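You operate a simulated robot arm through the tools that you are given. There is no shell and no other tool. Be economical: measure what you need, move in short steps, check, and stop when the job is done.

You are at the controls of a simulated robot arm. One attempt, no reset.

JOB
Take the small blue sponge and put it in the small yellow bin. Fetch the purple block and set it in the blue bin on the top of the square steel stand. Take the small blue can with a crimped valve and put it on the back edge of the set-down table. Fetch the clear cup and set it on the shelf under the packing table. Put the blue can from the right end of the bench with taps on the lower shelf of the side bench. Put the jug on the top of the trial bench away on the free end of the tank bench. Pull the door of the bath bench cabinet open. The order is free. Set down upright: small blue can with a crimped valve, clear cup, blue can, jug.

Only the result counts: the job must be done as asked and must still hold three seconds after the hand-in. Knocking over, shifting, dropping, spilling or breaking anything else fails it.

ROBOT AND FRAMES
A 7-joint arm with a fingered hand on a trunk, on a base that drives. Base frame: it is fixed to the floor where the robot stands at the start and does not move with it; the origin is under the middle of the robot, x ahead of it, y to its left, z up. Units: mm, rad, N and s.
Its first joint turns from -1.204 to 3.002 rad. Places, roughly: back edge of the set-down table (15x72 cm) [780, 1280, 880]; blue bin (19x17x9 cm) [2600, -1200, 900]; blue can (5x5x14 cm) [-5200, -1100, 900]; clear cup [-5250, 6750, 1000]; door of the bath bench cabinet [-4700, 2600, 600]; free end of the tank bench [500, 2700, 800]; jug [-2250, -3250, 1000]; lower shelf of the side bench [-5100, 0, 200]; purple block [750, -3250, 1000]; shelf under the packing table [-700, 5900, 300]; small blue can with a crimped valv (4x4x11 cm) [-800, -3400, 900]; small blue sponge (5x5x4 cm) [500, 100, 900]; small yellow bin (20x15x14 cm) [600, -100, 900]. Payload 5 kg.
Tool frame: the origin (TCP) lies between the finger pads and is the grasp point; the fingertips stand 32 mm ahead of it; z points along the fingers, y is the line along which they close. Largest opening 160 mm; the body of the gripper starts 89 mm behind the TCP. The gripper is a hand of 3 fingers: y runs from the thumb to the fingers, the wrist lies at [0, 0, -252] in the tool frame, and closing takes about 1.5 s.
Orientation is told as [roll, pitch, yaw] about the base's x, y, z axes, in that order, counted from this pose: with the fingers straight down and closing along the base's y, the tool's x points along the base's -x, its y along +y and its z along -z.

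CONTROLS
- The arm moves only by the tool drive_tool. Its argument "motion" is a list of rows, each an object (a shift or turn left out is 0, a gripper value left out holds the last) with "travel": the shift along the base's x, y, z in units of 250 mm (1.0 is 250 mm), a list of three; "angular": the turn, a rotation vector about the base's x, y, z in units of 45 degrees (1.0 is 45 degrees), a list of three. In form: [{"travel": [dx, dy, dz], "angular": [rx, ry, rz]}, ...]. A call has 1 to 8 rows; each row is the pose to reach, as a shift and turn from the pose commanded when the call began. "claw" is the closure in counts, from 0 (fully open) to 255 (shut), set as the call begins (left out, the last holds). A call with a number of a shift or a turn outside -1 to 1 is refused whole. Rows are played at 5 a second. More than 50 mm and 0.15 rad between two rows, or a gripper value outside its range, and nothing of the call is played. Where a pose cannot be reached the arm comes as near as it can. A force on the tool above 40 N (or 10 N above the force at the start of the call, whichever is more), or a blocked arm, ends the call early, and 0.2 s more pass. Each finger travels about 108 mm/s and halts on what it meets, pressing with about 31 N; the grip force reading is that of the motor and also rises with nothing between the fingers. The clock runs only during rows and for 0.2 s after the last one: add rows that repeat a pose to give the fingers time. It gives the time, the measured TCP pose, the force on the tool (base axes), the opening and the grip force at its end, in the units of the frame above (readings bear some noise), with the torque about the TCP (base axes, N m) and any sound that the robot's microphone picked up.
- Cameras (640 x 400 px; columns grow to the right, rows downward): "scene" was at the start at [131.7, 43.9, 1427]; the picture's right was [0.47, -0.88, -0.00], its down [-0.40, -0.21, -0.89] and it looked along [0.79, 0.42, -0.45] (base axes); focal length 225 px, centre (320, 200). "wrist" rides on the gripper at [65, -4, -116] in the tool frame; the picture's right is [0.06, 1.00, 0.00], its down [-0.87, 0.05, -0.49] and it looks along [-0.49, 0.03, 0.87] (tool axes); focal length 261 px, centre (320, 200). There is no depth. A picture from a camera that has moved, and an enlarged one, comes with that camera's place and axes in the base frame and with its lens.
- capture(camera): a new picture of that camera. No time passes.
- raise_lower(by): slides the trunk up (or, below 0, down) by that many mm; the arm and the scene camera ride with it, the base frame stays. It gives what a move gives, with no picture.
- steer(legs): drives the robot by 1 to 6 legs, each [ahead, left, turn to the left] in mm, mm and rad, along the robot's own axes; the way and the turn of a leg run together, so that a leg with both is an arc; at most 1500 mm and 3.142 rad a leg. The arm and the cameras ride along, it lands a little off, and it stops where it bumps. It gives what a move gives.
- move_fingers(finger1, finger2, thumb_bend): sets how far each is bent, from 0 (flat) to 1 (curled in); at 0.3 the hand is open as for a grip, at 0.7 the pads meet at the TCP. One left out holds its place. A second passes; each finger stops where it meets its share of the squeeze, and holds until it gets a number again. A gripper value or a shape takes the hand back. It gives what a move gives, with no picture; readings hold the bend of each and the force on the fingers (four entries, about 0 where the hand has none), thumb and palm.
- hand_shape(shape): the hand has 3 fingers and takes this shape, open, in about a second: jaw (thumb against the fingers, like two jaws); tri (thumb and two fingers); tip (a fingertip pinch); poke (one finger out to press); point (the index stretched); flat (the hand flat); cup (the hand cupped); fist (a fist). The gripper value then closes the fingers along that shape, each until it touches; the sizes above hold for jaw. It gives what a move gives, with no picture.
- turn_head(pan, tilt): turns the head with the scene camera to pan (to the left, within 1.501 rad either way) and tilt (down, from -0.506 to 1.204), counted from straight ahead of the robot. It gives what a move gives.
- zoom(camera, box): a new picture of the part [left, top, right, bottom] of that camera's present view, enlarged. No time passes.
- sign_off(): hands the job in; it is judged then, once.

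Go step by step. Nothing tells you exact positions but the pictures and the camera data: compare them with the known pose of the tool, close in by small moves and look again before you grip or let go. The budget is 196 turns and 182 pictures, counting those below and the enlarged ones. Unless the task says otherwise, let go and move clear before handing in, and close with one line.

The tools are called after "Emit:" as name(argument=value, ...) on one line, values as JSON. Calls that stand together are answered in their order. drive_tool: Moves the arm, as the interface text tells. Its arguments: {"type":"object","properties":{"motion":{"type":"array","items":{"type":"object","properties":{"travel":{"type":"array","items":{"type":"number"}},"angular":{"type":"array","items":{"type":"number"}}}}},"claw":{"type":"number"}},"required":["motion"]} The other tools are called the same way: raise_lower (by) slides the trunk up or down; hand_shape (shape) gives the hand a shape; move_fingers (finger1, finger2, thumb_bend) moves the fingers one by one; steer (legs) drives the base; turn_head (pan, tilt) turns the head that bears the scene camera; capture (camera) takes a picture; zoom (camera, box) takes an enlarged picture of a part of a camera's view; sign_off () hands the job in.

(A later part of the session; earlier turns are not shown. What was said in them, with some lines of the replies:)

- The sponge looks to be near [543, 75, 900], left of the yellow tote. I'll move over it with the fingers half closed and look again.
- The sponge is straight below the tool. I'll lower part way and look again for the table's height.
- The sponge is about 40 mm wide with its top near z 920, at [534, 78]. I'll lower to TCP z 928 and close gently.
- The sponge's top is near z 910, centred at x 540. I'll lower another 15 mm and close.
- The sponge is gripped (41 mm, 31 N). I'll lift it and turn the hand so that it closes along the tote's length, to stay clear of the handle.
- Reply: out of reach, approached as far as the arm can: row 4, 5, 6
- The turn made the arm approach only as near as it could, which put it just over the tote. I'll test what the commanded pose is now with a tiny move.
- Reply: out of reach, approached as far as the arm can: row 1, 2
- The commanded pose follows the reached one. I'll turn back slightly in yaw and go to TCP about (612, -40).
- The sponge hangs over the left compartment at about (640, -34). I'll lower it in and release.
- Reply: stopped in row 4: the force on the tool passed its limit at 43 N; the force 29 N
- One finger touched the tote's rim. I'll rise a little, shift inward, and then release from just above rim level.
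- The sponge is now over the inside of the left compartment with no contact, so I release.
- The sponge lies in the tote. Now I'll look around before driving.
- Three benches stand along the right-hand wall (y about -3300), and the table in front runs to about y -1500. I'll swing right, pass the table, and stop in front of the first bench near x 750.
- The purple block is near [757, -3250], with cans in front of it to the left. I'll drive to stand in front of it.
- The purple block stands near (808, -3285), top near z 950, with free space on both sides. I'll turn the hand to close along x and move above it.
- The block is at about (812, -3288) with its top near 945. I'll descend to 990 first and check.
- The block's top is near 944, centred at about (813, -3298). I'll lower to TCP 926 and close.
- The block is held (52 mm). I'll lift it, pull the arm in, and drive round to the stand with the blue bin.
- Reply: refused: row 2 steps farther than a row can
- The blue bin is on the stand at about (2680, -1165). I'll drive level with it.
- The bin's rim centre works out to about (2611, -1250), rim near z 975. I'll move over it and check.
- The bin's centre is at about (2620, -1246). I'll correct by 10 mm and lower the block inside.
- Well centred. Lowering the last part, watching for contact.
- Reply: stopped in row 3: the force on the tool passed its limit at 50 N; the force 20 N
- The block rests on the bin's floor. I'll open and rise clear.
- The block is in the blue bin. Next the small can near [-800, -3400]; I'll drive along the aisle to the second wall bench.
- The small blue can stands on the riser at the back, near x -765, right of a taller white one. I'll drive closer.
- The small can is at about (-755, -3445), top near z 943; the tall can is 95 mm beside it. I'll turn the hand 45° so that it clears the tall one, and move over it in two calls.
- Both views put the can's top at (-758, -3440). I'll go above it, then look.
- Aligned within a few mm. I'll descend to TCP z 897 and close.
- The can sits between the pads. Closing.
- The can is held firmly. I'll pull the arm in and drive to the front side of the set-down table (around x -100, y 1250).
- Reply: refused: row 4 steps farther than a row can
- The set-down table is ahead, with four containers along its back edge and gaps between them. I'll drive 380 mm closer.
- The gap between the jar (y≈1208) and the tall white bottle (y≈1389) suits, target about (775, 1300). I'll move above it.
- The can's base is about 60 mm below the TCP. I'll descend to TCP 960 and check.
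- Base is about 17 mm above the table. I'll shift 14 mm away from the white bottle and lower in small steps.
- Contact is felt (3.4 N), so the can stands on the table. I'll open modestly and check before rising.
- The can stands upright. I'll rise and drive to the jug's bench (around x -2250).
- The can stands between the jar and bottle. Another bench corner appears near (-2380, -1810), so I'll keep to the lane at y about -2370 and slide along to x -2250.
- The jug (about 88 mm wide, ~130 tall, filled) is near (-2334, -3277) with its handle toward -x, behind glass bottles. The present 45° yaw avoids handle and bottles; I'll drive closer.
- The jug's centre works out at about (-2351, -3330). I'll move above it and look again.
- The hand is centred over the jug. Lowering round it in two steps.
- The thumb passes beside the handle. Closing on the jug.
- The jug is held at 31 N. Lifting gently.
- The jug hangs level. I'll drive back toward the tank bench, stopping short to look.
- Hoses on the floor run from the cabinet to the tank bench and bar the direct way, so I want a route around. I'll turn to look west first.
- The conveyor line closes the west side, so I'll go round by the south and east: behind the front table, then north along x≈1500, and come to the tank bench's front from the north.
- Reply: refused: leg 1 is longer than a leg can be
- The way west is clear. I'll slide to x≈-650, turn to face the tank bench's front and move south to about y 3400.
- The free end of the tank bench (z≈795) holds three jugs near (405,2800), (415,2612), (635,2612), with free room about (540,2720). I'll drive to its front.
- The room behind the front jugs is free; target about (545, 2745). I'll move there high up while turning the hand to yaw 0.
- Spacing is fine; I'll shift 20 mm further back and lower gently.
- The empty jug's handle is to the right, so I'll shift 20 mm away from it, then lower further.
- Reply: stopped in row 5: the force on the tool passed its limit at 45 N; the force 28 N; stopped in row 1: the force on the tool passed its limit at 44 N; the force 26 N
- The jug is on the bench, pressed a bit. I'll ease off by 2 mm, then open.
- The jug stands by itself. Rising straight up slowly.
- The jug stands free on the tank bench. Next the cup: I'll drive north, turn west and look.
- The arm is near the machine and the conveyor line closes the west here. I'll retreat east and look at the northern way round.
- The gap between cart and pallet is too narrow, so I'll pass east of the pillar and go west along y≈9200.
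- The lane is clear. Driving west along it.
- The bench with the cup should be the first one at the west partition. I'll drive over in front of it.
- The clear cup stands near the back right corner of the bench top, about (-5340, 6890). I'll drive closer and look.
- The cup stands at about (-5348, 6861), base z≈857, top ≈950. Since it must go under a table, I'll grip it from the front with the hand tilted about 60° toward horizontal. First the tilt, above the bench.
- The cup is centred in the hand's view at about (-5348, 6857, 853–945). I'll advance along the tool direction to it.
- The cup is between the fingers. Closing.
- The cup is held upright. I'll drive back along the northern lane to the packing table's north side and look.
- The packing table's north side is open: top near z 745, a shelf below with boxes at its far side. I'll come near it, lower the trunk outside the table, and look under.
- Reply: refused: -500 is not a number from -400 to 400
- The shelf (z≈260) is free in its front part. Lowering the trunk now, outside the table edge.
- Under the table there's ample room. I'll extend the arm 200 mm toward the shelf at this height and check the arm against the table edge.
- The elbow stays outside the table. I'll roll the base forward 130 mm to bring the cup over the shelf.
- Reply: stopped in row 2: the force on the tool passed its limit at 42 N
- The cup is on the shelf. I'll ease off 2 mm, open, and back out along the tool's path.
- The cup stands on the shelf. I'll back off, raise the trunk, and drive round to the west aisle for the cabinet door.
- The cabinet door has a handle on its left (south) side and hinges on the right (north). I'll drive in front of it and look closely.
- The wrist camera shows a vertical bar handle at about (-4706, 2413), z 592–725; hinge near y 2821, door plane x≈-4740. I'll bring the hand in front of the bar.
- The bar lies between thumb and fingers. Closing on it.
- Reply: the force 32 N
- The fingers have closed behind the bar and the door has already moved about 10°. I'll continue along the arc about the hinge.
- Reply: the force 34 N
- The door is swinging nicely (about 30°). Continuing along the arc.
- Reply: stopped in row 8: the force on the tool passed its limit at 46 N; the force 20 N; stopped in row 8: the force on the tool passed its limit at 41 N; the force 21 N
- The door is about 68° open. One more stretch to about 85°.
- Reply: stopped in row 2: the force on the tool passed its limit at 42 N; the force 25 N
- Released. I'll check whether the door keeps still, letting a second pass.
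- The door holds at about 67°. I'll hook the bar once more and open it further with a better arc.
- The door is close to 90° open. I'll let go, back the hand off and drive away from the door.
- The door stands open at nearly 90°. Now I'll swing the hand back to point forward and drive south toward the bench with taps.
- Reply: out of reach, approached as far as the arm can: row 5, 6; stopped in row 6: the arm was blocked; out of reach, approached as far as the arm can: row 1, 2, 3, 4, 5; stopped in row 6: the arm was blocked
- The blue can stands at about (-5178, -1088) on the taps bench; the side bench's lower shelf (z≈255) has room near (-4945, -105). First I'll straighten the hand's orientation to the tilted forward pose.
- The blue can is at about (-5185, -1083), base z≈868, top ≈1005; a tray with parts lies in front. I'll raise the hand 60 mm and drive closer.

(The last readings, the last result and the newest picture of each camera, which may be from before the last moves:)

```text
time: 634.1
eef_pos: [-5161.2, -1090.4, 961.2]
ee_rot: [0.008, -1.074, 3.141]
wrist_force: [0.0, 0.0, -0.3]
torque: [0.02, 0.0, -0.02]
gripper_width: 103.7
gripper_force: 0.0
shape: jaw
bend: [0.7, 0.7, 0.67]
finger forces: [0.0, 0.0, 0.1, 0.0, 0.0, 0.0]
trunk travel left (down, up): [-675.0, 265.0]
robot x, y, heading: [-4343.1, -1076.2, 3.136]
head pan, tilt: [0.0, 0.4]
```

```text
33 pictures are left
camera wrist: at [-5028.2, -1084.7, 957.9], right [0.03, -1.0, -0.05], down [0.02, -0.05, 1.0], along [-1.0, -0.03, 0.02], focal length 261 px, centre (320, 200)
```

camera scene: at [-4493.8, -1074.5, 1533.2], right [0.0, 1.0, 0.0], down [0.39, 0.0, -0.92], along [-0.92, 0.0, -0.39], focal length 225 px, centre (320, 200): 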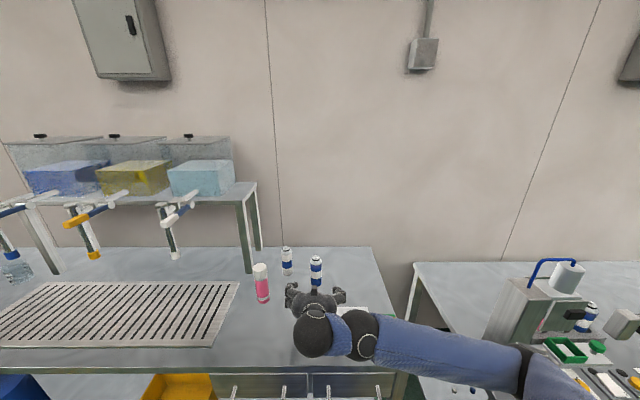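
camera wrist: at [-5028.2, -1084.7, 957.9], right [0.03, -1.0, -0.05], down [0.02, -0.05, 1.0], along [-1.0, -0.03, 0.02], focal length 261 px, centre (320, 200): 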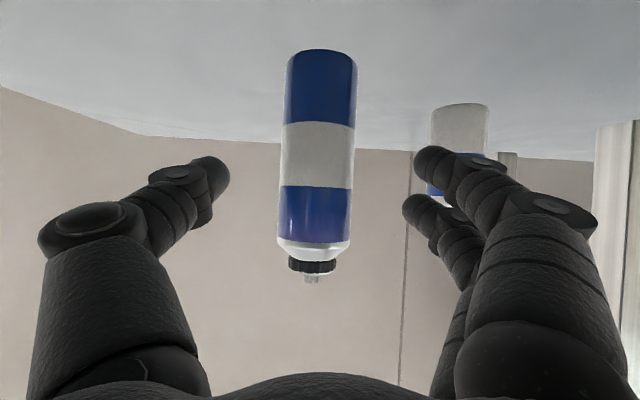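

Emit:
drive_tool(motion=[{"travel": [-0.07, 0.005, -0.02]}, {"travel": [-0.136, 0.008, -0.04]}, {"travel": [-0.136, 0.008, -0.04]}])

Emit:
drive_tool(motion=[{}, {}, {}, {}, {}, {}], claw=255)

Emit:
capture(camera="wrist")

```text
time: 634.9
eef_pos: [-5197.3, -1088.7, 951.1]
ee_rot: [0.008, -1.074, 3.14]
wrist_force: [0.2, -0.2, 0.2]
torque: [0.05, -0.01, -0.01]
gripper_width: 103.8
gripper_force: 0.1
shape: jaw
bend: [0.7, 0.7, 0.67]
finger forces: [0.0, 0.1, 0.1, 0.0, 0.1, 0.0]
trunk travel left (down, up): [-675.0, 265.0]
robot x, y, heading: [-4349.5, -1075.7, 3.143]
head pan, tilt: [0.0, 0.4]
```

```text
time: 636.3
eef_pos: [-5196.3, -1088.9, 951.2]
ee_rot: [0.008, -1.073, 3.138]
wrist_force: [0.1, -0.2, 0.5]
torque: [0.04, 0.0, -0.01]
gripper_width: 0.1
gripper_force: 31.6
shape: jaw
bend: [0.73, 0.66, 0.72]
finger forces: [0.1, 0.1, 0.1, 0.1, 0.0, 0.0]
trunk travel left (down, up): [-675.0, 265.0]
robot x, y, heading: [-4350.8, -1074.7, 3.133]
head pan, tilt: [0.0, 0.4]
```

```text
32 pictures are left
camera wrist: at [-5064.3, -1083.3, 948.4], right [0.03, -1.0, -0.05], down [0.02, -0.05, 1.0], along [-1.0, -0.03, 0.02], focal length 261 px, centre (320, 200)
```

wrist: 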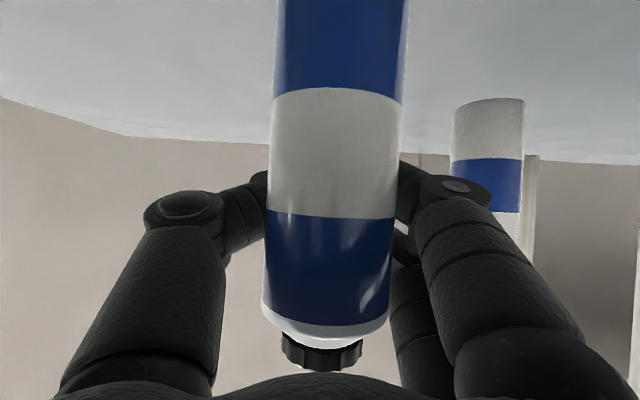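

The fingers closed behind the can and nudged it a little toward the robot; it still stands upright. I'll open, back up about 35 mm and look.

Emit:
drive_tool(motion=[{}, {}, {}, {}, {}], claw=85)

Emit:
drive_tool(motion=[{"travel": [0.05, 0, 0]}, {"travel": [0.1, 0, 0]}, {"travel": [0.14, 0, 0]}, {"travel": [0.14, 0, 0]}])

Emit:
capture(camera="wrist")

Emit:
zoom(camera="scene", box=[240, 220, 400, 340])

```text
time: 637.5
eef_pos: [-5195.5, -1088.7, 950.1]
ee_rot: [0.007, -1.074, 3.137]
wrist_force: [0.4, 0.4, 0.0]
torque: [0.0, -0.02, -0.02]
gripper_width: 106.5
gripper_force: 0.0
shape: jaw
bend: [0.69, 0.69, 0.66]
finger forces: [0.0, 0.0, 0.1, 0.0, 0.0, 0.0]
trunk travel left (down, up): [-675.0, 265.0]
robot x, y, heading: [-4350.0, -1071.9, 3.137]
head pan, tilt: [0.0, 0.4]
```

```text
time: 638.5
eef_pos: [-5161.5, -1087.5, 952.4]
ee_rot: [0.006, -1.073, 3.139]
wrist_force: [0.4, 0.2, 0.6]
torque: [0.0, 0.01, -0.01]
gripper_width: 106.5
gripper_force: 0.0
shape: jaw
bend: [0.69, 0.69, 0.66]
finger forces: [0.0, 0.0, 0.0, 0.1, 0.0, 0.0]
trunk travel left (down, up): [-675.0, 265.0]
robot x, y, heading: [-4344.3, -1073.7, 3.133]
head pan, tilt: [0.0, 0.4]
```

```text
31 pictures are left
camera wrist: at [-5029.2, -1083.0, 948.5], right [0.03, -1.0, -0.05], down [0.02, -0.05, 1.0], along [-1.0, -0.03, 0.02], focal length 261 px, centre (320, 200)
```

wrist: 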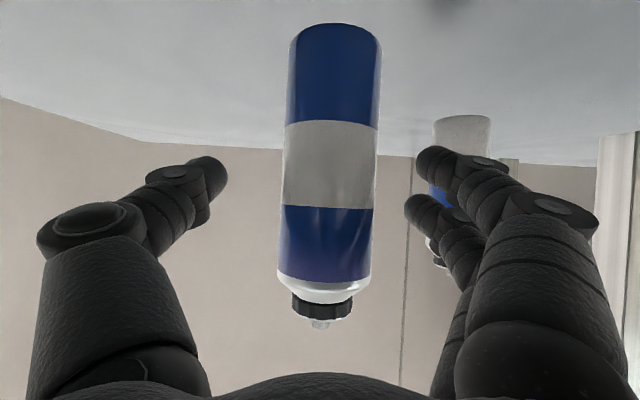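

```text
3.33 times, centred on (320, 280) of scene
camera zoom: at [-4492.2, -1074.6, 1533.4], right [0.0, 1.0, 0.0], down [0.39, 0.0, -0.92], along [-0.92, 0.0, -0.39], focal length 751 px, centre (320, -67)
```

zoom: 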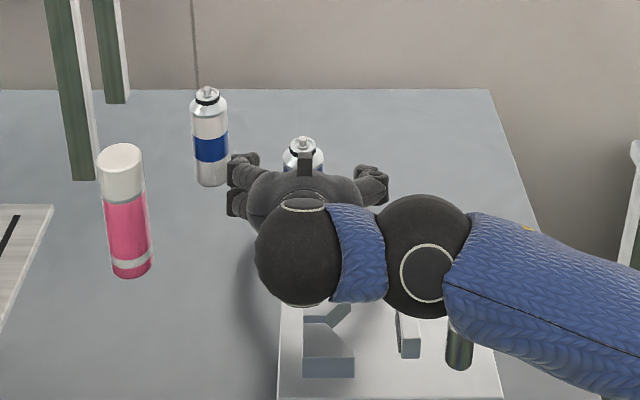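

The can is upright, about 9 mm nearer than the TCP. I'll back off 15 mm so that it lies slightly toward the fingertips, and close in two stages.

Emit:
drive_tool(motion=[{"travel": [0.03, 0, 0]}, {"travel": [0.06, 0, 0]}, {"travel": [0.06, 0, 0]}])

Emit:
drive_tool(motion=[{}, {}, {}, {}], claw=165)

Emit:
capture(camera="wrist")

```text
time: 639.3
eef_pos: [-5147.3, -1087.7, 951.1]
ee_rot: [0.006, -1.074, 3.137]
wrist_force: [-0.3, -0.1, -0.4]
torque: [0.0, 0.0, -0.01]
gripper_width: 106.5
gripper_force: 0.2
shape: jaw
bend: [0.69, 0.69, 0.66]
finger forces: [0.1, 0.0, 0.0, 0.0, 0.0, 0.1]
trunk travel left (down, up): [-675.0, 265.0]
robot x, y, heading: [-4348.5, -1072.4, 3.135]
head pan, tilt: [0.0, 0.4]
```

```text
time: 640.3
eef_pos: [-5147.0, -1087.6, 949.7]
ee_rot: [0.009, -1.073, 3.137]
wrist_force: [0.1, 0.0, 0.5]
torque: [0.02, -0.01, 0.04]
gripper_width: 57.3
gripper_force: 0.1
shape: jaw
bend: [0.73, 0.73, 0.7]
finger forces: [0.1, 0.0, 0.0, 0.0, 0.0, 0.0]
trunk travel left (down, up): [-675.0, 265.0]
robot x, y, heading: [-4349.9, -1074.8, 3.138]
head pan, tilt: [0.0, 0.4]
```

```text
29 pictures are left
camera wrist: at [-5014.8, -1083.0, 948.2], right [0.03, -1.0, -0.05], down [0.02, -0.05, 1.0], along [-1.0, -0.03, 0.02], focal length 261 px, centre (320, 200)
```

wrist: 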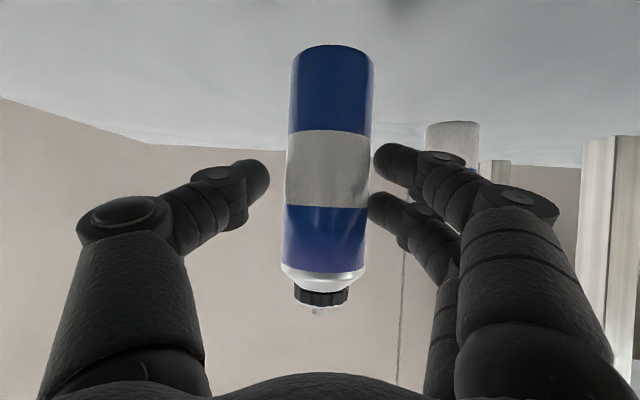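

Emit:
drive_tool(motion=[{}, {}, {}, {}, {}], claw=255)

Emit:
capture(camera="wrist")

```text
time: 641.5
eef_pos: [-5147.5, -1087.7, 950.2]
ee_rot: [0.008, -1.073, 3.137]
wrist_force: [-1.3, 0.4, -0.1]
torque: [0.01, -0.01, 0.02]
gripper_width: 33.4
gripper_force: 30.9
shape: jaw
bend: [0.73, 0.73, 0.71]
finger forces: [13.6, 11.9, 0.0, 0.0, 25.2, 0.0]
trunk travel left (down, up): [-675.0, 265.0]
robot x, y, heading: [-4349.3, -1069.8, 3.135]
head pan, tilt: [0.0, 0.4]
```

```text
28 pictures are left
camera wrist: at [-5014.9, -1082.9, 948.1], right [0.03, -1.0, -0.05], down [0.02, -0.05, 1.0], along [-1.0, -0.03, 0.02], focal length 261 px, centre (320, 200)
```

wrist: 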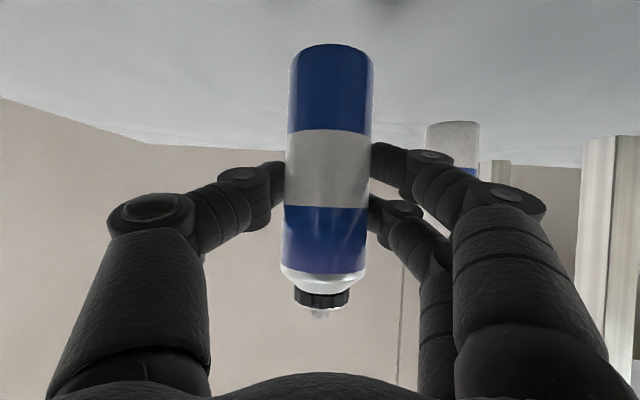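

The can is gripped (about 13/12/25 N). Lifting and backing away from the bench.

Emit:
drive_tool(motion=[{"travel": [0, 0, 0.05]}, {"travel": [0, 0, 0.15]}, {"travel": [0, 0, 0.3]}, {"travel": [0, 0, 0.42]}, {"travel": [0.1, 0, 0.5]}, {"travel": [0.25, 0, 0.5]}, {"travel": [0.42, 0, 0.5]}, {"travel": [0.56, 0, 0.5]}])

Emit:
steer(legs=[[-420, 0, 0], [0, -960, 0]])

Emit:
capture(camera="wrist")

Emit:
turn_head(pan=0.0, tilt=0.5)

Emit:
capture(camera="scene")

```text
time: 643.3
eef_pos: [-5006.9, -1089.1, 1076.9]
ee_rot: [0.006, -1.074, 3.138]
wrist_force: [0.1, 0.5, -1.8]
torque: [0.0, -0.03, 0.01]
gripper_width: 33.3
gripper_force: 31.0
shape: jaw
bend: [0.73, 0.73, 0.71]
finger forces: [13.9, 11.7, 0.0, 0.0, 24.5, 0.1]
trunk travel left (down, up): [-675.0, 265.0]
robot x, y, heading: [-4345.6, -1074.2, 3.137]
head pan, tilt: [0.0, 0.4]
```

```text
time: 650.4
eef_pos: [-4570.8, -145.7, 1076.3]
ee_rot: [0.007, -1.072, 3.129]
wrist_force: [-0.1, 0.2, -2.3]
torque: [0.02, -0.04, 0.01]
gripper_width: 33.3
gripper_force: 31.1
shape: jaw
bend: [0.73, 0.73, 0.71]
finger forces: [13.9, 11.7, 0.1, 0.1, 24.3, 0.0]
trunk travel left (down, up): [-675.0, 265.0]
robot x, y, heading: [-3914.3, -138.1, 3.129]
head pan, tilt: [0.0, 0.4]
```

```text
27 pictures are left
camera wrist: at [-4438.2, -141.6, 1073.7], right [0.02, -1.0, -0.05], down [0.02, -0.05, 1.0], along [-1.0, -0.03, 0.02], focal length 261 px, centre (320, 200)
```

wrist: 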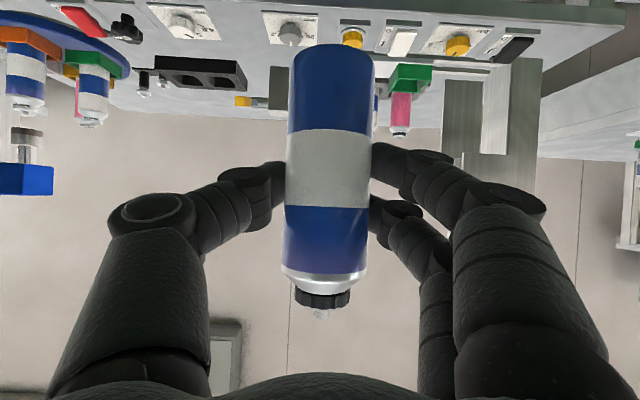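

```text
time: 651.1
eef_pos: [-4570.7, -145.8, 1076.3]
ee_rot: [0.007, -1.074, 3.132]
wrist_force: [-0.5, -0.4, -0.9]
torque: [0.02, 0.0, 0.03]
gripper_width: 33.4
gripper_force: 31.6
shape: jaw
bend: [0.73, 0.73, 0.71]
finger forces: [13.8, 11.7, 0.0, 0.0, 24.4, 0.0]
trunk travel left (down, up): [-675.0, 265.0]
robot x, y, heading: [-3914.4, -140.0, 3.13]
head pan, tilt: [0.0, 0.499]
```

```text
26 pictures are left
camera scene: at [-4054.2, -136.1, 1524.3], right [0.01, 1.0, 0.0], down [0.48, -0.01, -0.88], along [-0.88, 0.01, -0.48], focal length 225 px, centre (320, 200)
```

scene: 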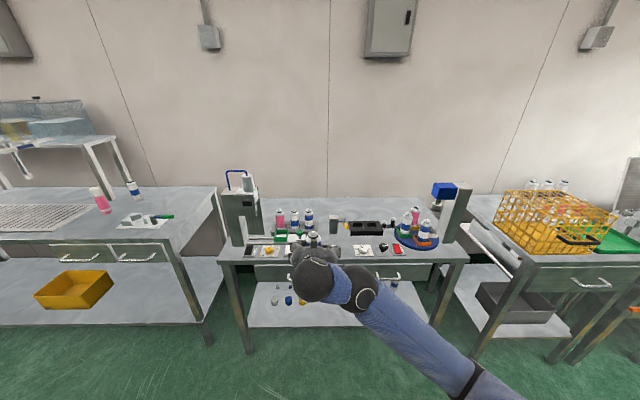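

Now lowering the trunk in front of the side bench.

Emit:
raise_lower(by=-400)

Emit:
raise_lower(by=-260)

Emit:
capture(camera="wrist")

Emit:
turn_head(pan=0.3, tilt=0.5)

Emit:
capture(camera="scene")

```text
time: 654.9
eef_pos: [-4569.9, -146.5, 675.6]
ee_rot: [0.008, -1.072, 3.132]
wrist_force: [-0.5, 0.6, -1.4]
torque: [0.03, 0.02, 0.0]
gripper_width: 33.3
gripper_force: 31.1
shape: jaw
bend: [0.73, 0.73, 0.71]
finger forces: [13.7, 11.7, 0.0, 0.1, 24.2, 0.0]
trunk travel left (down, up): [-275.0, 665.0]
robot x, y, heading: [-3916.4, -139.4, 3.127]
head pan, tilt: [0.0, 0.499]
```

```text
time: 657.6
eef_pos: [-4571.1, -146.1, 416.3]
ee_rot: [0.007, -1.074, 3.131]
wrist_force: [-0.7, -0.4, -1.5]
torque: [0.0, -0.01, -0.07]
gripper_width: 33.5
gripper_force: 31.0
shape: jaw
bend: [0.73, 0.73, 0.71]
finger forces: [13.8, 11.6, 0.0, 0.1, 24.2, 0.0]
trunk travel left (down, up): [-15.0, 925.0]
robot x, y, heading: [-3914.2, -142.5, 3.131]
head pan, tilt: [0.0, 0.499]
```

```text
25 pictures are left
camera wrist: at [-4438.1, -142.1, 413.8], right [0.02, -1.0, -0.05], down [0.02, -0.05, 1.0], along [-1.0, -0.03, 0.02], focal length 261 px, centre (320, 200)
```

wrist: 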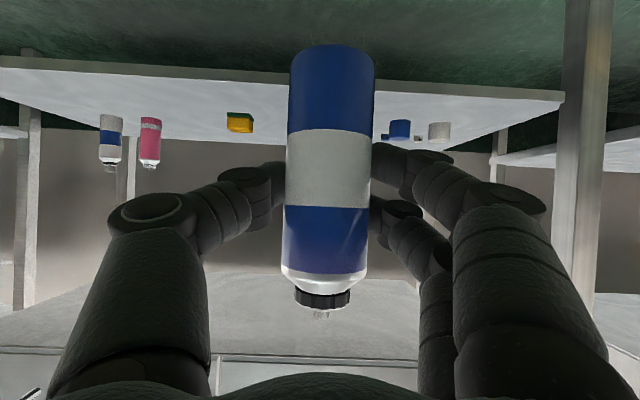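

```text
time: 658.4
eef_pos: [-4570.4, -146.7, 417.2]
ee_rot: [0.008, -1.074, 3.132]
wrist_force: [0.3, 0.5, -2.3]
torque: [-0.01, 0.01, 0.01]
gripper_width: 33.1
gripper_force: 31.5
shape: jaw
bend: [0.73, 0.73, 0.71]
finger forces: [13.9, 11.7, 0.0, 0.0, 24.3, 0.0]
trunk travel left (down, up): [-15.0, 925.0]
robot x, y, heading: [-3913.0, -137.3, 3.129]
head pan, tilt: [0.3, 0.499]
```

```text
24 pictures are left
camera scene: at [-4050.3, -163.0, 864.3], right [-0.28, 0.96, 0.0], down [0.46, 0.14, -0.88], along [-0.84, -0.25, -0.48], focal length 225 px, centre (320, 200)
```

scene: 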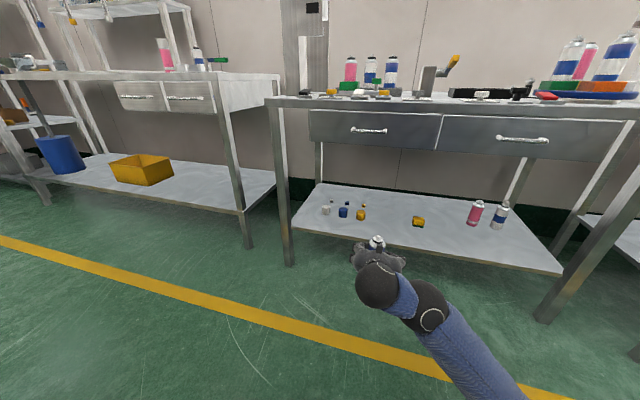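

The shelf is free around y -150 (sponge at y≈5, caps at y<-300). I'll extend the arm 180 mm, then roll the base forward.

Emit:
drive_tool(motion=[{"travel": [-0.14, 0, -0.02]}, {"travel": [-0.29, 0, -0.05]}, {"travel": [-0.44, 0, -0.08]}, {"travel": [-0.59, 0, -0.11]}, {"travel": [-0.72, 0, -0.13]}, {"travel": [-0.72, 0, -0.13]}])

Emit:
steer(legs=[[185, 0, 0.01]])

Emit:
capture(camera="wrist")

Emit:
capture(camera="scene")

```text
time: 659.8
eef_pos: [-4748.3, -147.9, 385.4]
ee_rot: [0.007, -1.074, 3.131]
wrist_force: [0.2, 0.0, -1.2]
torque: [0.01, -0.02, 0.01]
gripper_width: 33.3
gripper_force: 31.2
shape: jaw
bend: [0.73, 0.73, 0.71]
finger forces: [13.8, 11.7, 0.1, 0.1, 24.3, 0.0]
trunk travel left (down, up): [-15.0, 925.0]
robot x, y, heading: [-3913.3, -140.5, 3.127]
head pan, tilt: [0.3, 0.499]
```

```text
time: 661.3
eef_pos: [-4934.2, -153.6, 385.0]
ee_rot: [0.007, -1.073, 3.14]
wrist_force: [-0.3, -0.8, -0.7]
torque: [0.04, 0.0, -0.02]
gripper_width: 33.2
gripper_force: 30.9
shape: jaw
bend: [0.73, 0.73, 0.71]
finger forces: [13.9, 11.6, 0.0, 0.0, 24.3, 0.2]
trunk travel left (down, up): [-15.0, 925.0]
robot x, y, heading: [-4097.9, -137.1, 3.138]
head pan, tilt: [0.3, 0.499]
```

```text
23 pictures are left
camera wrist: at [-4803.1, -148.3, 382.4], right [0.03, -1.0, -0.05], down [0.02, -0.05, 1.0], along [-1.0, -0.04, 0.02], focal length 261 px, centre (320, 200)
```

wrist: 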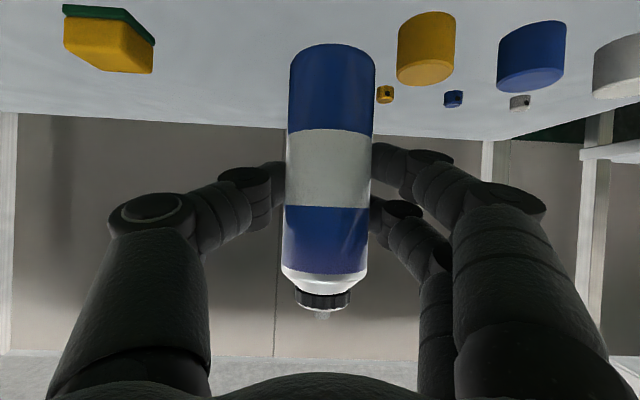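

```text
22 pictures are left
camera scene: at [-4237.3, -163.0, 864.2], right [-0.29, 0.96, 0.0], down [0.46, 0.14, -0.88], along [-0.84, -0.26, -0.48], focal length 225 px, centre (320, 200)
```

scene: 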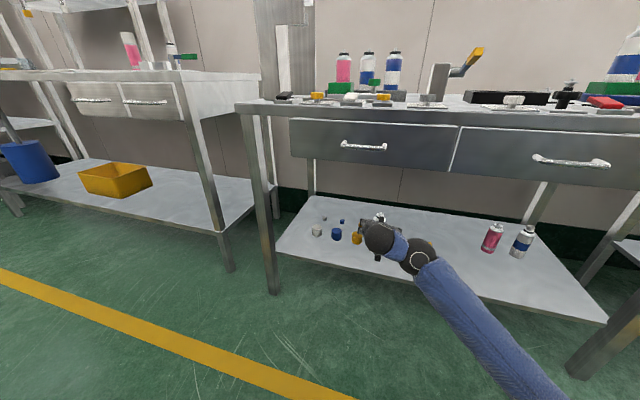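

The spot between sponge and yellow cap is free. I'll shift 20 mm toward the sponge side and lower carefully.

Emit:
drive_tool(motion=[{"travel": [0, 0.04, -0.03]}, {"travel": [0, 0.08, -0.08]}, {"travel": [0, 0.08, -0.13]}, {"travel": [0, 0.08, -0.16]}, {"travel": [0, 0.08, -0.16]}])

Emit:
drive_tool(motion=[{"travel": [0, 0, -0.012]}, {"travel": [0, 0, -0.02]}])

Emit:
drive_tool(motion=[{"travel": [0, 0, -0.01]}, {"travel": [0, 0, -0.014]}])

Emit:
capture(camera="wrist")

```text
time: 662.5
eef_pos: [-4935.6, -134.0, 345.2]
ee_rot: [0.007, -1.072, 3.14]
wrist_force: [-1.4, 0.5, -1.9]
torque: [-0.03, 0.0, -0.03]
gripper_width: 33.2
gripper_force: 31.3
shape: jaw
bend: [0.73, 0.73, 0.71]
finger forces: [13.7, 11.5, 0.0, 0.0, 24.3, 0.1]
trunk travel left (down, up): [-15.0, 925.0]
robot x, y, heading: [-4103.2, -135.9, 3.138]
head pan, tilt: [0.3, 0.499]
```

```text
time: 663.1
eef_pos: [-4936.9, -133.1, 339.7]
ee_rot: [0.007, -1.075, 3.139]
wrist_force: [-0.2, 0.5, -1.7]
torque: [0.0, -0.02, 0.01]
gripper_width: 33.2
gripper_force: 31.4
shape: jaw
bend: [0.73, 0.73, 0.71]
finger forces: [13.7, 11.6, 0.0, 0.0, 24.2, 0.1]
trunk travel left (down, up): [-15.0, 925.0]
robot x, y, heading: [-4098.9, -140.4, 3.132]
head pan, tilt: [0.3, 0.499]
```

```text
time: 663.7
eef_pos: [-4934.7, -134.7, 335.3]
ee_rot: [0.008, -1.073, 3.139]
wrist_force: [0.2, -0.5, -2.1]
torque: [-0.03, -0.03, 0.03]
gripper_width: 33.3
gripper_force: 30.9
shape: jaw
bend: [0.73, 0.73, 0.71]
finger forces: [13.7, 11.5, 0.0, 0.0, 24.1, 0.1]
trunk travel left (down, up): [-15.0, 925.0]
robot x, y, heading: [-4103.4, -139.1, 3.14]
head pan, tilt: [0.3, 0.499]
```

```text
21 pictures are left
camera wrist: at [-4802.8, -129.1, 333.4], right [0.03, -1.0, -0.05], down [0.02, -0.05, 1.0], along [-1.0, -0.04, 0.02], focal length 261 px, centre (320, 200)
```

wrist: 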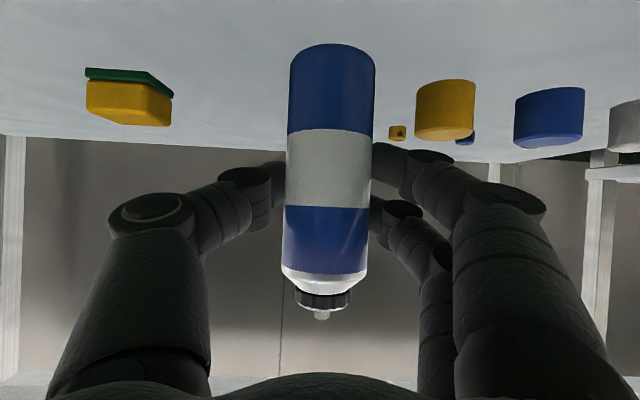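

Emit:
drive_tool(motion=[{"travel": [0, 0, -0.01]}, {"travel": [0, 0, -0.016]}])

Emit:
drive_tool(motion=[{"travel": [0, 0, -0.01]}, {"travel": [0, 0, -0.016]}])

Emit:
drive_tool(motion=[{"travel": [0, 0, -0.01]}, {"travel": [0, 0, -0.016]}])

```text
time: 664.3
eef_pos: [-4936.5, -134.4, 332.9]
ee_rot: [0.007, -1.073, 3.141]
wrist_force: [0.8, -0.2, -2.5]
torque: [0.02, -0.01, -0.04]
gripper_width: 33.3
gripper_force: 31.0
shape: jaw
bend: [0.73, 0.73, 0.71]
finger forces: [13.7, 11.5, 0.0, 0.1, 24.2, 0.1]
trunk travel left (down, up): [-15.0, 925.0]
robot x, y, heading: [-4100.3, -138.0, 3.14]
head pan, tilt: [0.3, 0.499]
```

```text
time: 664.9
eef_pos: [-4935.8, -133.8, 327.6]
ee_rot: [0.006, -1.073, 3.14]
wrist_force: [-0.2, -0.2, -1.9]
torque: [0.02, -0.02, 0.02]
gripper_width: 33.3
gripper_force: 31.4
shape: jaw
bend: [0.73, 0.73, 0.71]
finger forces: [13.7, 11.6, 0.0, 0.0, 24.3, 0.1]
trunk travel left (down, up): [-15.0, 925.0]
robot x, y, heading: [-4097.8, -137.9, 3.139]
head pan, tilt: [0.3, 0.499]
```

```text
time: 665.5
eef_pos: [-4935.1, -134.9, 324.5]
ee_rot: [0.008, -1.073, 3.141]
wrist_force: [0.3, 0.4, -2.3]
torque: [0.01, -0.03, 0.06]
gripper_width: 33.6
gripper_force: 31.7
shape: jaw
bend: [0.73, 0.73, 0.71]
finger forces: [13.7, 11.5, 0.0, 0.0, 24.2, 0.0]
trunk travel left (down, up): [-15.0, 925.0]
robot x, y, heading: [-4102.8, -137.3, 3.14]
head pan, tilt: [0.3, 0.499]
```

Emit:
drive_tool(motion=[{"travel": [0, 0, -0.01]}, {"travel": [0, 0, -0.016]}])

Emit:
drive_tool(motion=[{"travel": [0, 0, -0.01]}, {"travel": [0, 0, -0.016]}])

Emit:
drive_tool(motion=[{"travel": [0, 0, -0.01]}, {"travel": [0, 0, -0.016]}])

Emit:
capture(camera="wrist")

```text
time: 666.1
eef_pos: [-4936.4, -133.8, 320.3]
ee_rot: [0.008, -1.074, 3.141]
wrist_force: [0.7, -0.5, -1.9]
torque: [0.02, -0.01, 0.01]
gripper_width: 33.1
gripper_force: 31.0
shape: jaw
bend: [0.73, 0.73, 0.71]
finger forces: [13.7, 11.6, 0.0, 0.0, 24.2, 0.0]
trunk travel left (down, up): [-15.0, 925.0]
robot x, y, heading: [-4101.3, -134.9, 3.14]
head pan, tilt: [0.3, 0.499]
```

```text
time: 666.7
eef_pos: [-4936.2, -134.2, 316.8]
ee_rot: [0.006, -1.073, 3.143]
wrist_force: [0.6, -0.1, -0.7]
torque: [0.02, -0.02, 0.0]
gripper_width: 33.0
gripper_force: 31.1
shape: jaw
bend: [0.73, 0.73, 0.71]
finger forces: [13.7, 11.5, 0.0, 0.0, 24.2, 0.0]
trunk travel left (down, up): [-15.0, 925.0]
robot x, y, heading: [-4098.6, -139.2, 3.137]
head pan, tilt: [0.3, 0.499]
```

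```text
time: 667.3
eef_pos: [-4935.1, -132.4, 311.6]
ee_rot: [0.007, -1.072, 3.138]
wrist_force: [0.1, 0.8, -1.7]
torque: [0.01, -0.03, 0.02]
gripper_width: 33.0
gripper_force: 31.0
shape: jaw
bend: [0.73, 0.73, 0.71]
finger forces: [13.7, 11.6, 0.0, 0.1, 24.1, 0.0]
trunk travel left (down, up): [-15.0, 925.0]
robot x, y, heading: [-4104.2, -136.7, 3.141]
head pan, tilt: [0.3, 0.499]
```

```text
20 pictures are left
camera wrist: at [-4803.0, -127.3, 309.4], right [0.03, -1.0, -0.05], down [0.02, -0.05, 1.0], along [-1.0, -0.03, 0.02], focal length 261 px, centre (320, 200)
```

wrist: 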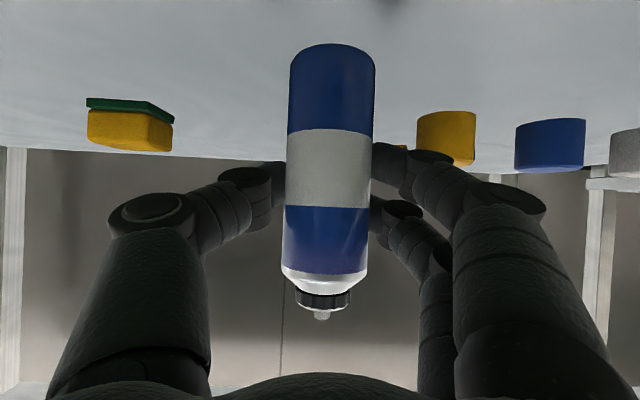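

Emit:
drive_tool(motion=[{"travel": [0, 0, -0.012]}, {"travel": [0, 0, -0.02]}])

Emit:
drive_tool(motion=[{"travel": [0, 0, -0.01]}, {"travel": [0, 0, -0.014]}])

Emit:
drive_tool(motion=[{"travel": [0, 0, -0.008]}, {"travel": [0, 0, -0.012]}])

```text
time: 667.9
eef_pos: [-4936.3, -133.0, 309.3]
ee_rot: [0.009, -1.074, 3.138]
wrist_force: [-2.9, 0.7, 13.9]
torque: [-0.08, 0.18, -0.04]
gripper_width: 33.5
gripper_force: 31.6
shape: jaw
bend: [0.74, 0.73, 0.71]
finger forces: [14.4, 13.1, 0.0, 0.1, 26.5, 0.0]
trunk travel left (down, up): [-15.0, 925.0]
robot x, y, heading: [-4102.1, -137.2, 3.139]
head pan, tilt: [0.3, 0.499]
```

```text
time: 668.5
eef_pos: [-4936.5, -133.4, 308.6]
ee_rot: [0.01, -1.078, 3.137]
wrist_force: [-5.2, 4.2, 36.4]
torque: [-0.15, 0.45, -0.05]
gripper_width: 33.6
gripper_force: 31.3
shape: jaw
bend: [0.74, 0.73, 0.71]
finger forces: [15.5, 14.0, 0.0, 0.0, 29.9, 0.1]
trunk travel left (down, up): [-15.0, 925.0]
robot x, y, heading: [-4100.0, -134.9, 3.14]
head pan, tilt: [0.3, 0.499]
```

```text
time: 669.0
eef_pos: [-4936.2, -133.4, 306.5]
ee_rot: [0.017, -1.079, 3.129]
wrist_force: [2.1, 1.2, 20.7]
torque: [-0.1, 0.19, -0.02]
gripper_width: 33.9
gripper_force: 30.9
shape: jaw
bend: [0.74, 0.73, 0.72]
finger forces: [15.5, 12.9, 0.0, 0.1, 27.9, 0.1]
trunk travel left (down, up): [-15.0, 925.0]
robot x, y, heading: [-4102.6, -142.0, 3.138]
head pan, tilt: [0.3, 0.499]
stopped in row 2: the force on the tool passed its limit at 48 N (the readings are from after the stop); the commanded pose is now the measured one
```

The can is on the shelf. I'll ease off 3 mm and open, then look.

Emit:
drive_tool(motion=[{"travel": [0, 0, 0.012]}, {"travel": [0, 0, 0.012]}])

Emit:
drive_tool(motion=[{}, {}, {}, {}], claw=100)

Emit:
capture(camera="wrist")

```text
time: 669.6
eef_pos: [-4934.9, -134.6, 308.3]
ee_rot: [0.013, -1.077, 3.135]
wrist_force: [-2.3, 0.2, 11.2]
torque: [-0.12, 0.12, -0.03]
gripper_width: 33.6
gripper_force: 30.9
shape: jaw
bend: [0.74, 0.73, 0.72]
finger forces: [16.1, 13.4, 0.0, 0.1, 27.2, 0.0]
trunk travel left (down, up): [-15.0, 925.0]
robot x, y, heading: [-4099.4, -137.2, 3.135]
head pan, tilt: [0.3, 0.499]
```

```text
time: 670.6
eef_pos: [-4937.2, -134.0, 307.8]
ee_rot: [0.012, -1.075, 3.134]
wrist_force: [0.2, 0.1, 0.0]
torque: [0.03, -0.03, -0.03]
gripper_width: 96.8
gripper_force: 0.1
shape: jaw
bend: [0.71, 0.71, 0.7]
finger forces: [0.1, 0.1, 0.0, 0.0, 0.0, 0.0]
trunk travel left (down, up): [-15.0, 925.0]
robot x, y, heading: [-4099.9, -138.3, 3.142]
head pan, tilt: [0.3, 0.499]
```

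```text
19 pictures are left
camera wrist: at [-4803.8, -127.9, 304.7], right [0.03, -1.0, -0.05], down [0.02, -0.05, 1.0], along [-1.0, -0.03, 0.02], focal length 261 px, centre (320, 200)
```

wrist: 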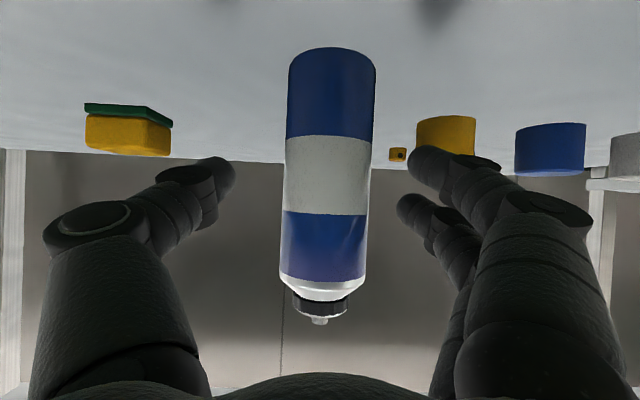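

It stands alone. Backing the hand straight out, then driving away.

Emit:
drive_tool(motion=[{"travel": [0.08, 0, 0.01]}, {"travel": [0.2, 0, 0.05]}, {"travel": [0.36, 0, 0.1]}, {"travel": [0.54, 0, 0.15]}, {"travel": [0.7, 0, 0.2]}])

Emit:
steer(legs=[[-450, 0, 0]])

Emit:
turn_head(pan=0.0, tilt=0.4)

Emit:
capture(camera="scene")

```text
time: 671.8
eef_pos: [-4762.3, -133.7, 356.7]
ee_rot: [0.011, -1.077, 3.134]
wrist_force: [0.3, -0.5, -0.1]
torque: [0.03, 0.01, -0.01]
gripper_width: 97.0
gripper_force: 0.0
shape: jaw
bend: [0.71, 0.71, 0.7]
finger forces: [0.0, 0.0, 0.0, 0.0, 0.0, 0.0]
trunk travel left (down, up): [-15.0, 925.0]
robot x, y, heading: [-4100.2, -138.4, 3.141]
head pan, tilt: [0.3, 0.499]
```

```text
time: 674.5
eef_pos: [-4332.2, -137.1, 356.7]
ee_rot: [0.013, -1.076, 3.139]
wrist_force: [0.0, 0.0, 0.3]
torque: [0.0, 0.04, 0.02]
gripper_width: 97.0
gripper_force: 0.1
shape: jaw
bend: [0.71, 0.71, 0.7]
finger forces: [0.0, 0.0, 0.0, 0.1, 0.0, 0.1]
trunk travel left (down, up): [-15.0, 925.0]
robot x, y, heading: [-3670.3, -129.1, -3.142]
head pan, tilt: [0.3, 0.499]
```

```text
time: 675.3
eef_pos: [-4331.2, -137.9, 357.3]
ee_rot: [0.012, -1.075, 3.14]
wrist_force: [-0.1, -0.1, 0.1]
torque: [0.0, -0.02, 0.04]
gripper_width: 97.2
gripper_force: 0.1
shape: jaw
bend: [0.71, 0.71, 0.7]
finger forces: [0.0, 0.0, 0.0, 0.0, 0.1, 0.1]
trunk travel left (down, up): [-15.0, 925.0]
robot x, y, heading: [-3668.8, -140.8, -3.139]
head pan, tilt: [0.0, 0.4]
```

```text
18 pictures are left
camera scene: at [-3810.8, -136.8, 873.4], right [0.0, 1.0, 0.0], down [0.39, 0.0, -0.92], along [-0.92, 0.0, -0.39], focal length 225 px, centre (320, 200)
```

scene: 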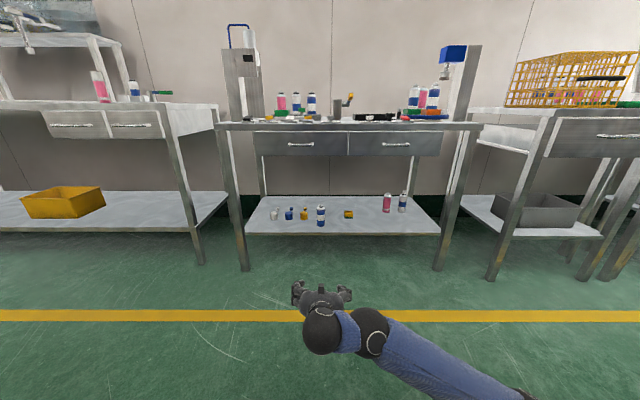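

The blue can stands upright on the side bench's lower shelf and the hand is clear. All seven jobs are done, so I'm handing in.

Emit:
sign_off()

```text
The job is handed in.
```

All seven jobs are done and handed in: the sponge, block, small can, cup, blue can and jug are in their places, and the cabinet door stands open at nearly 90°.
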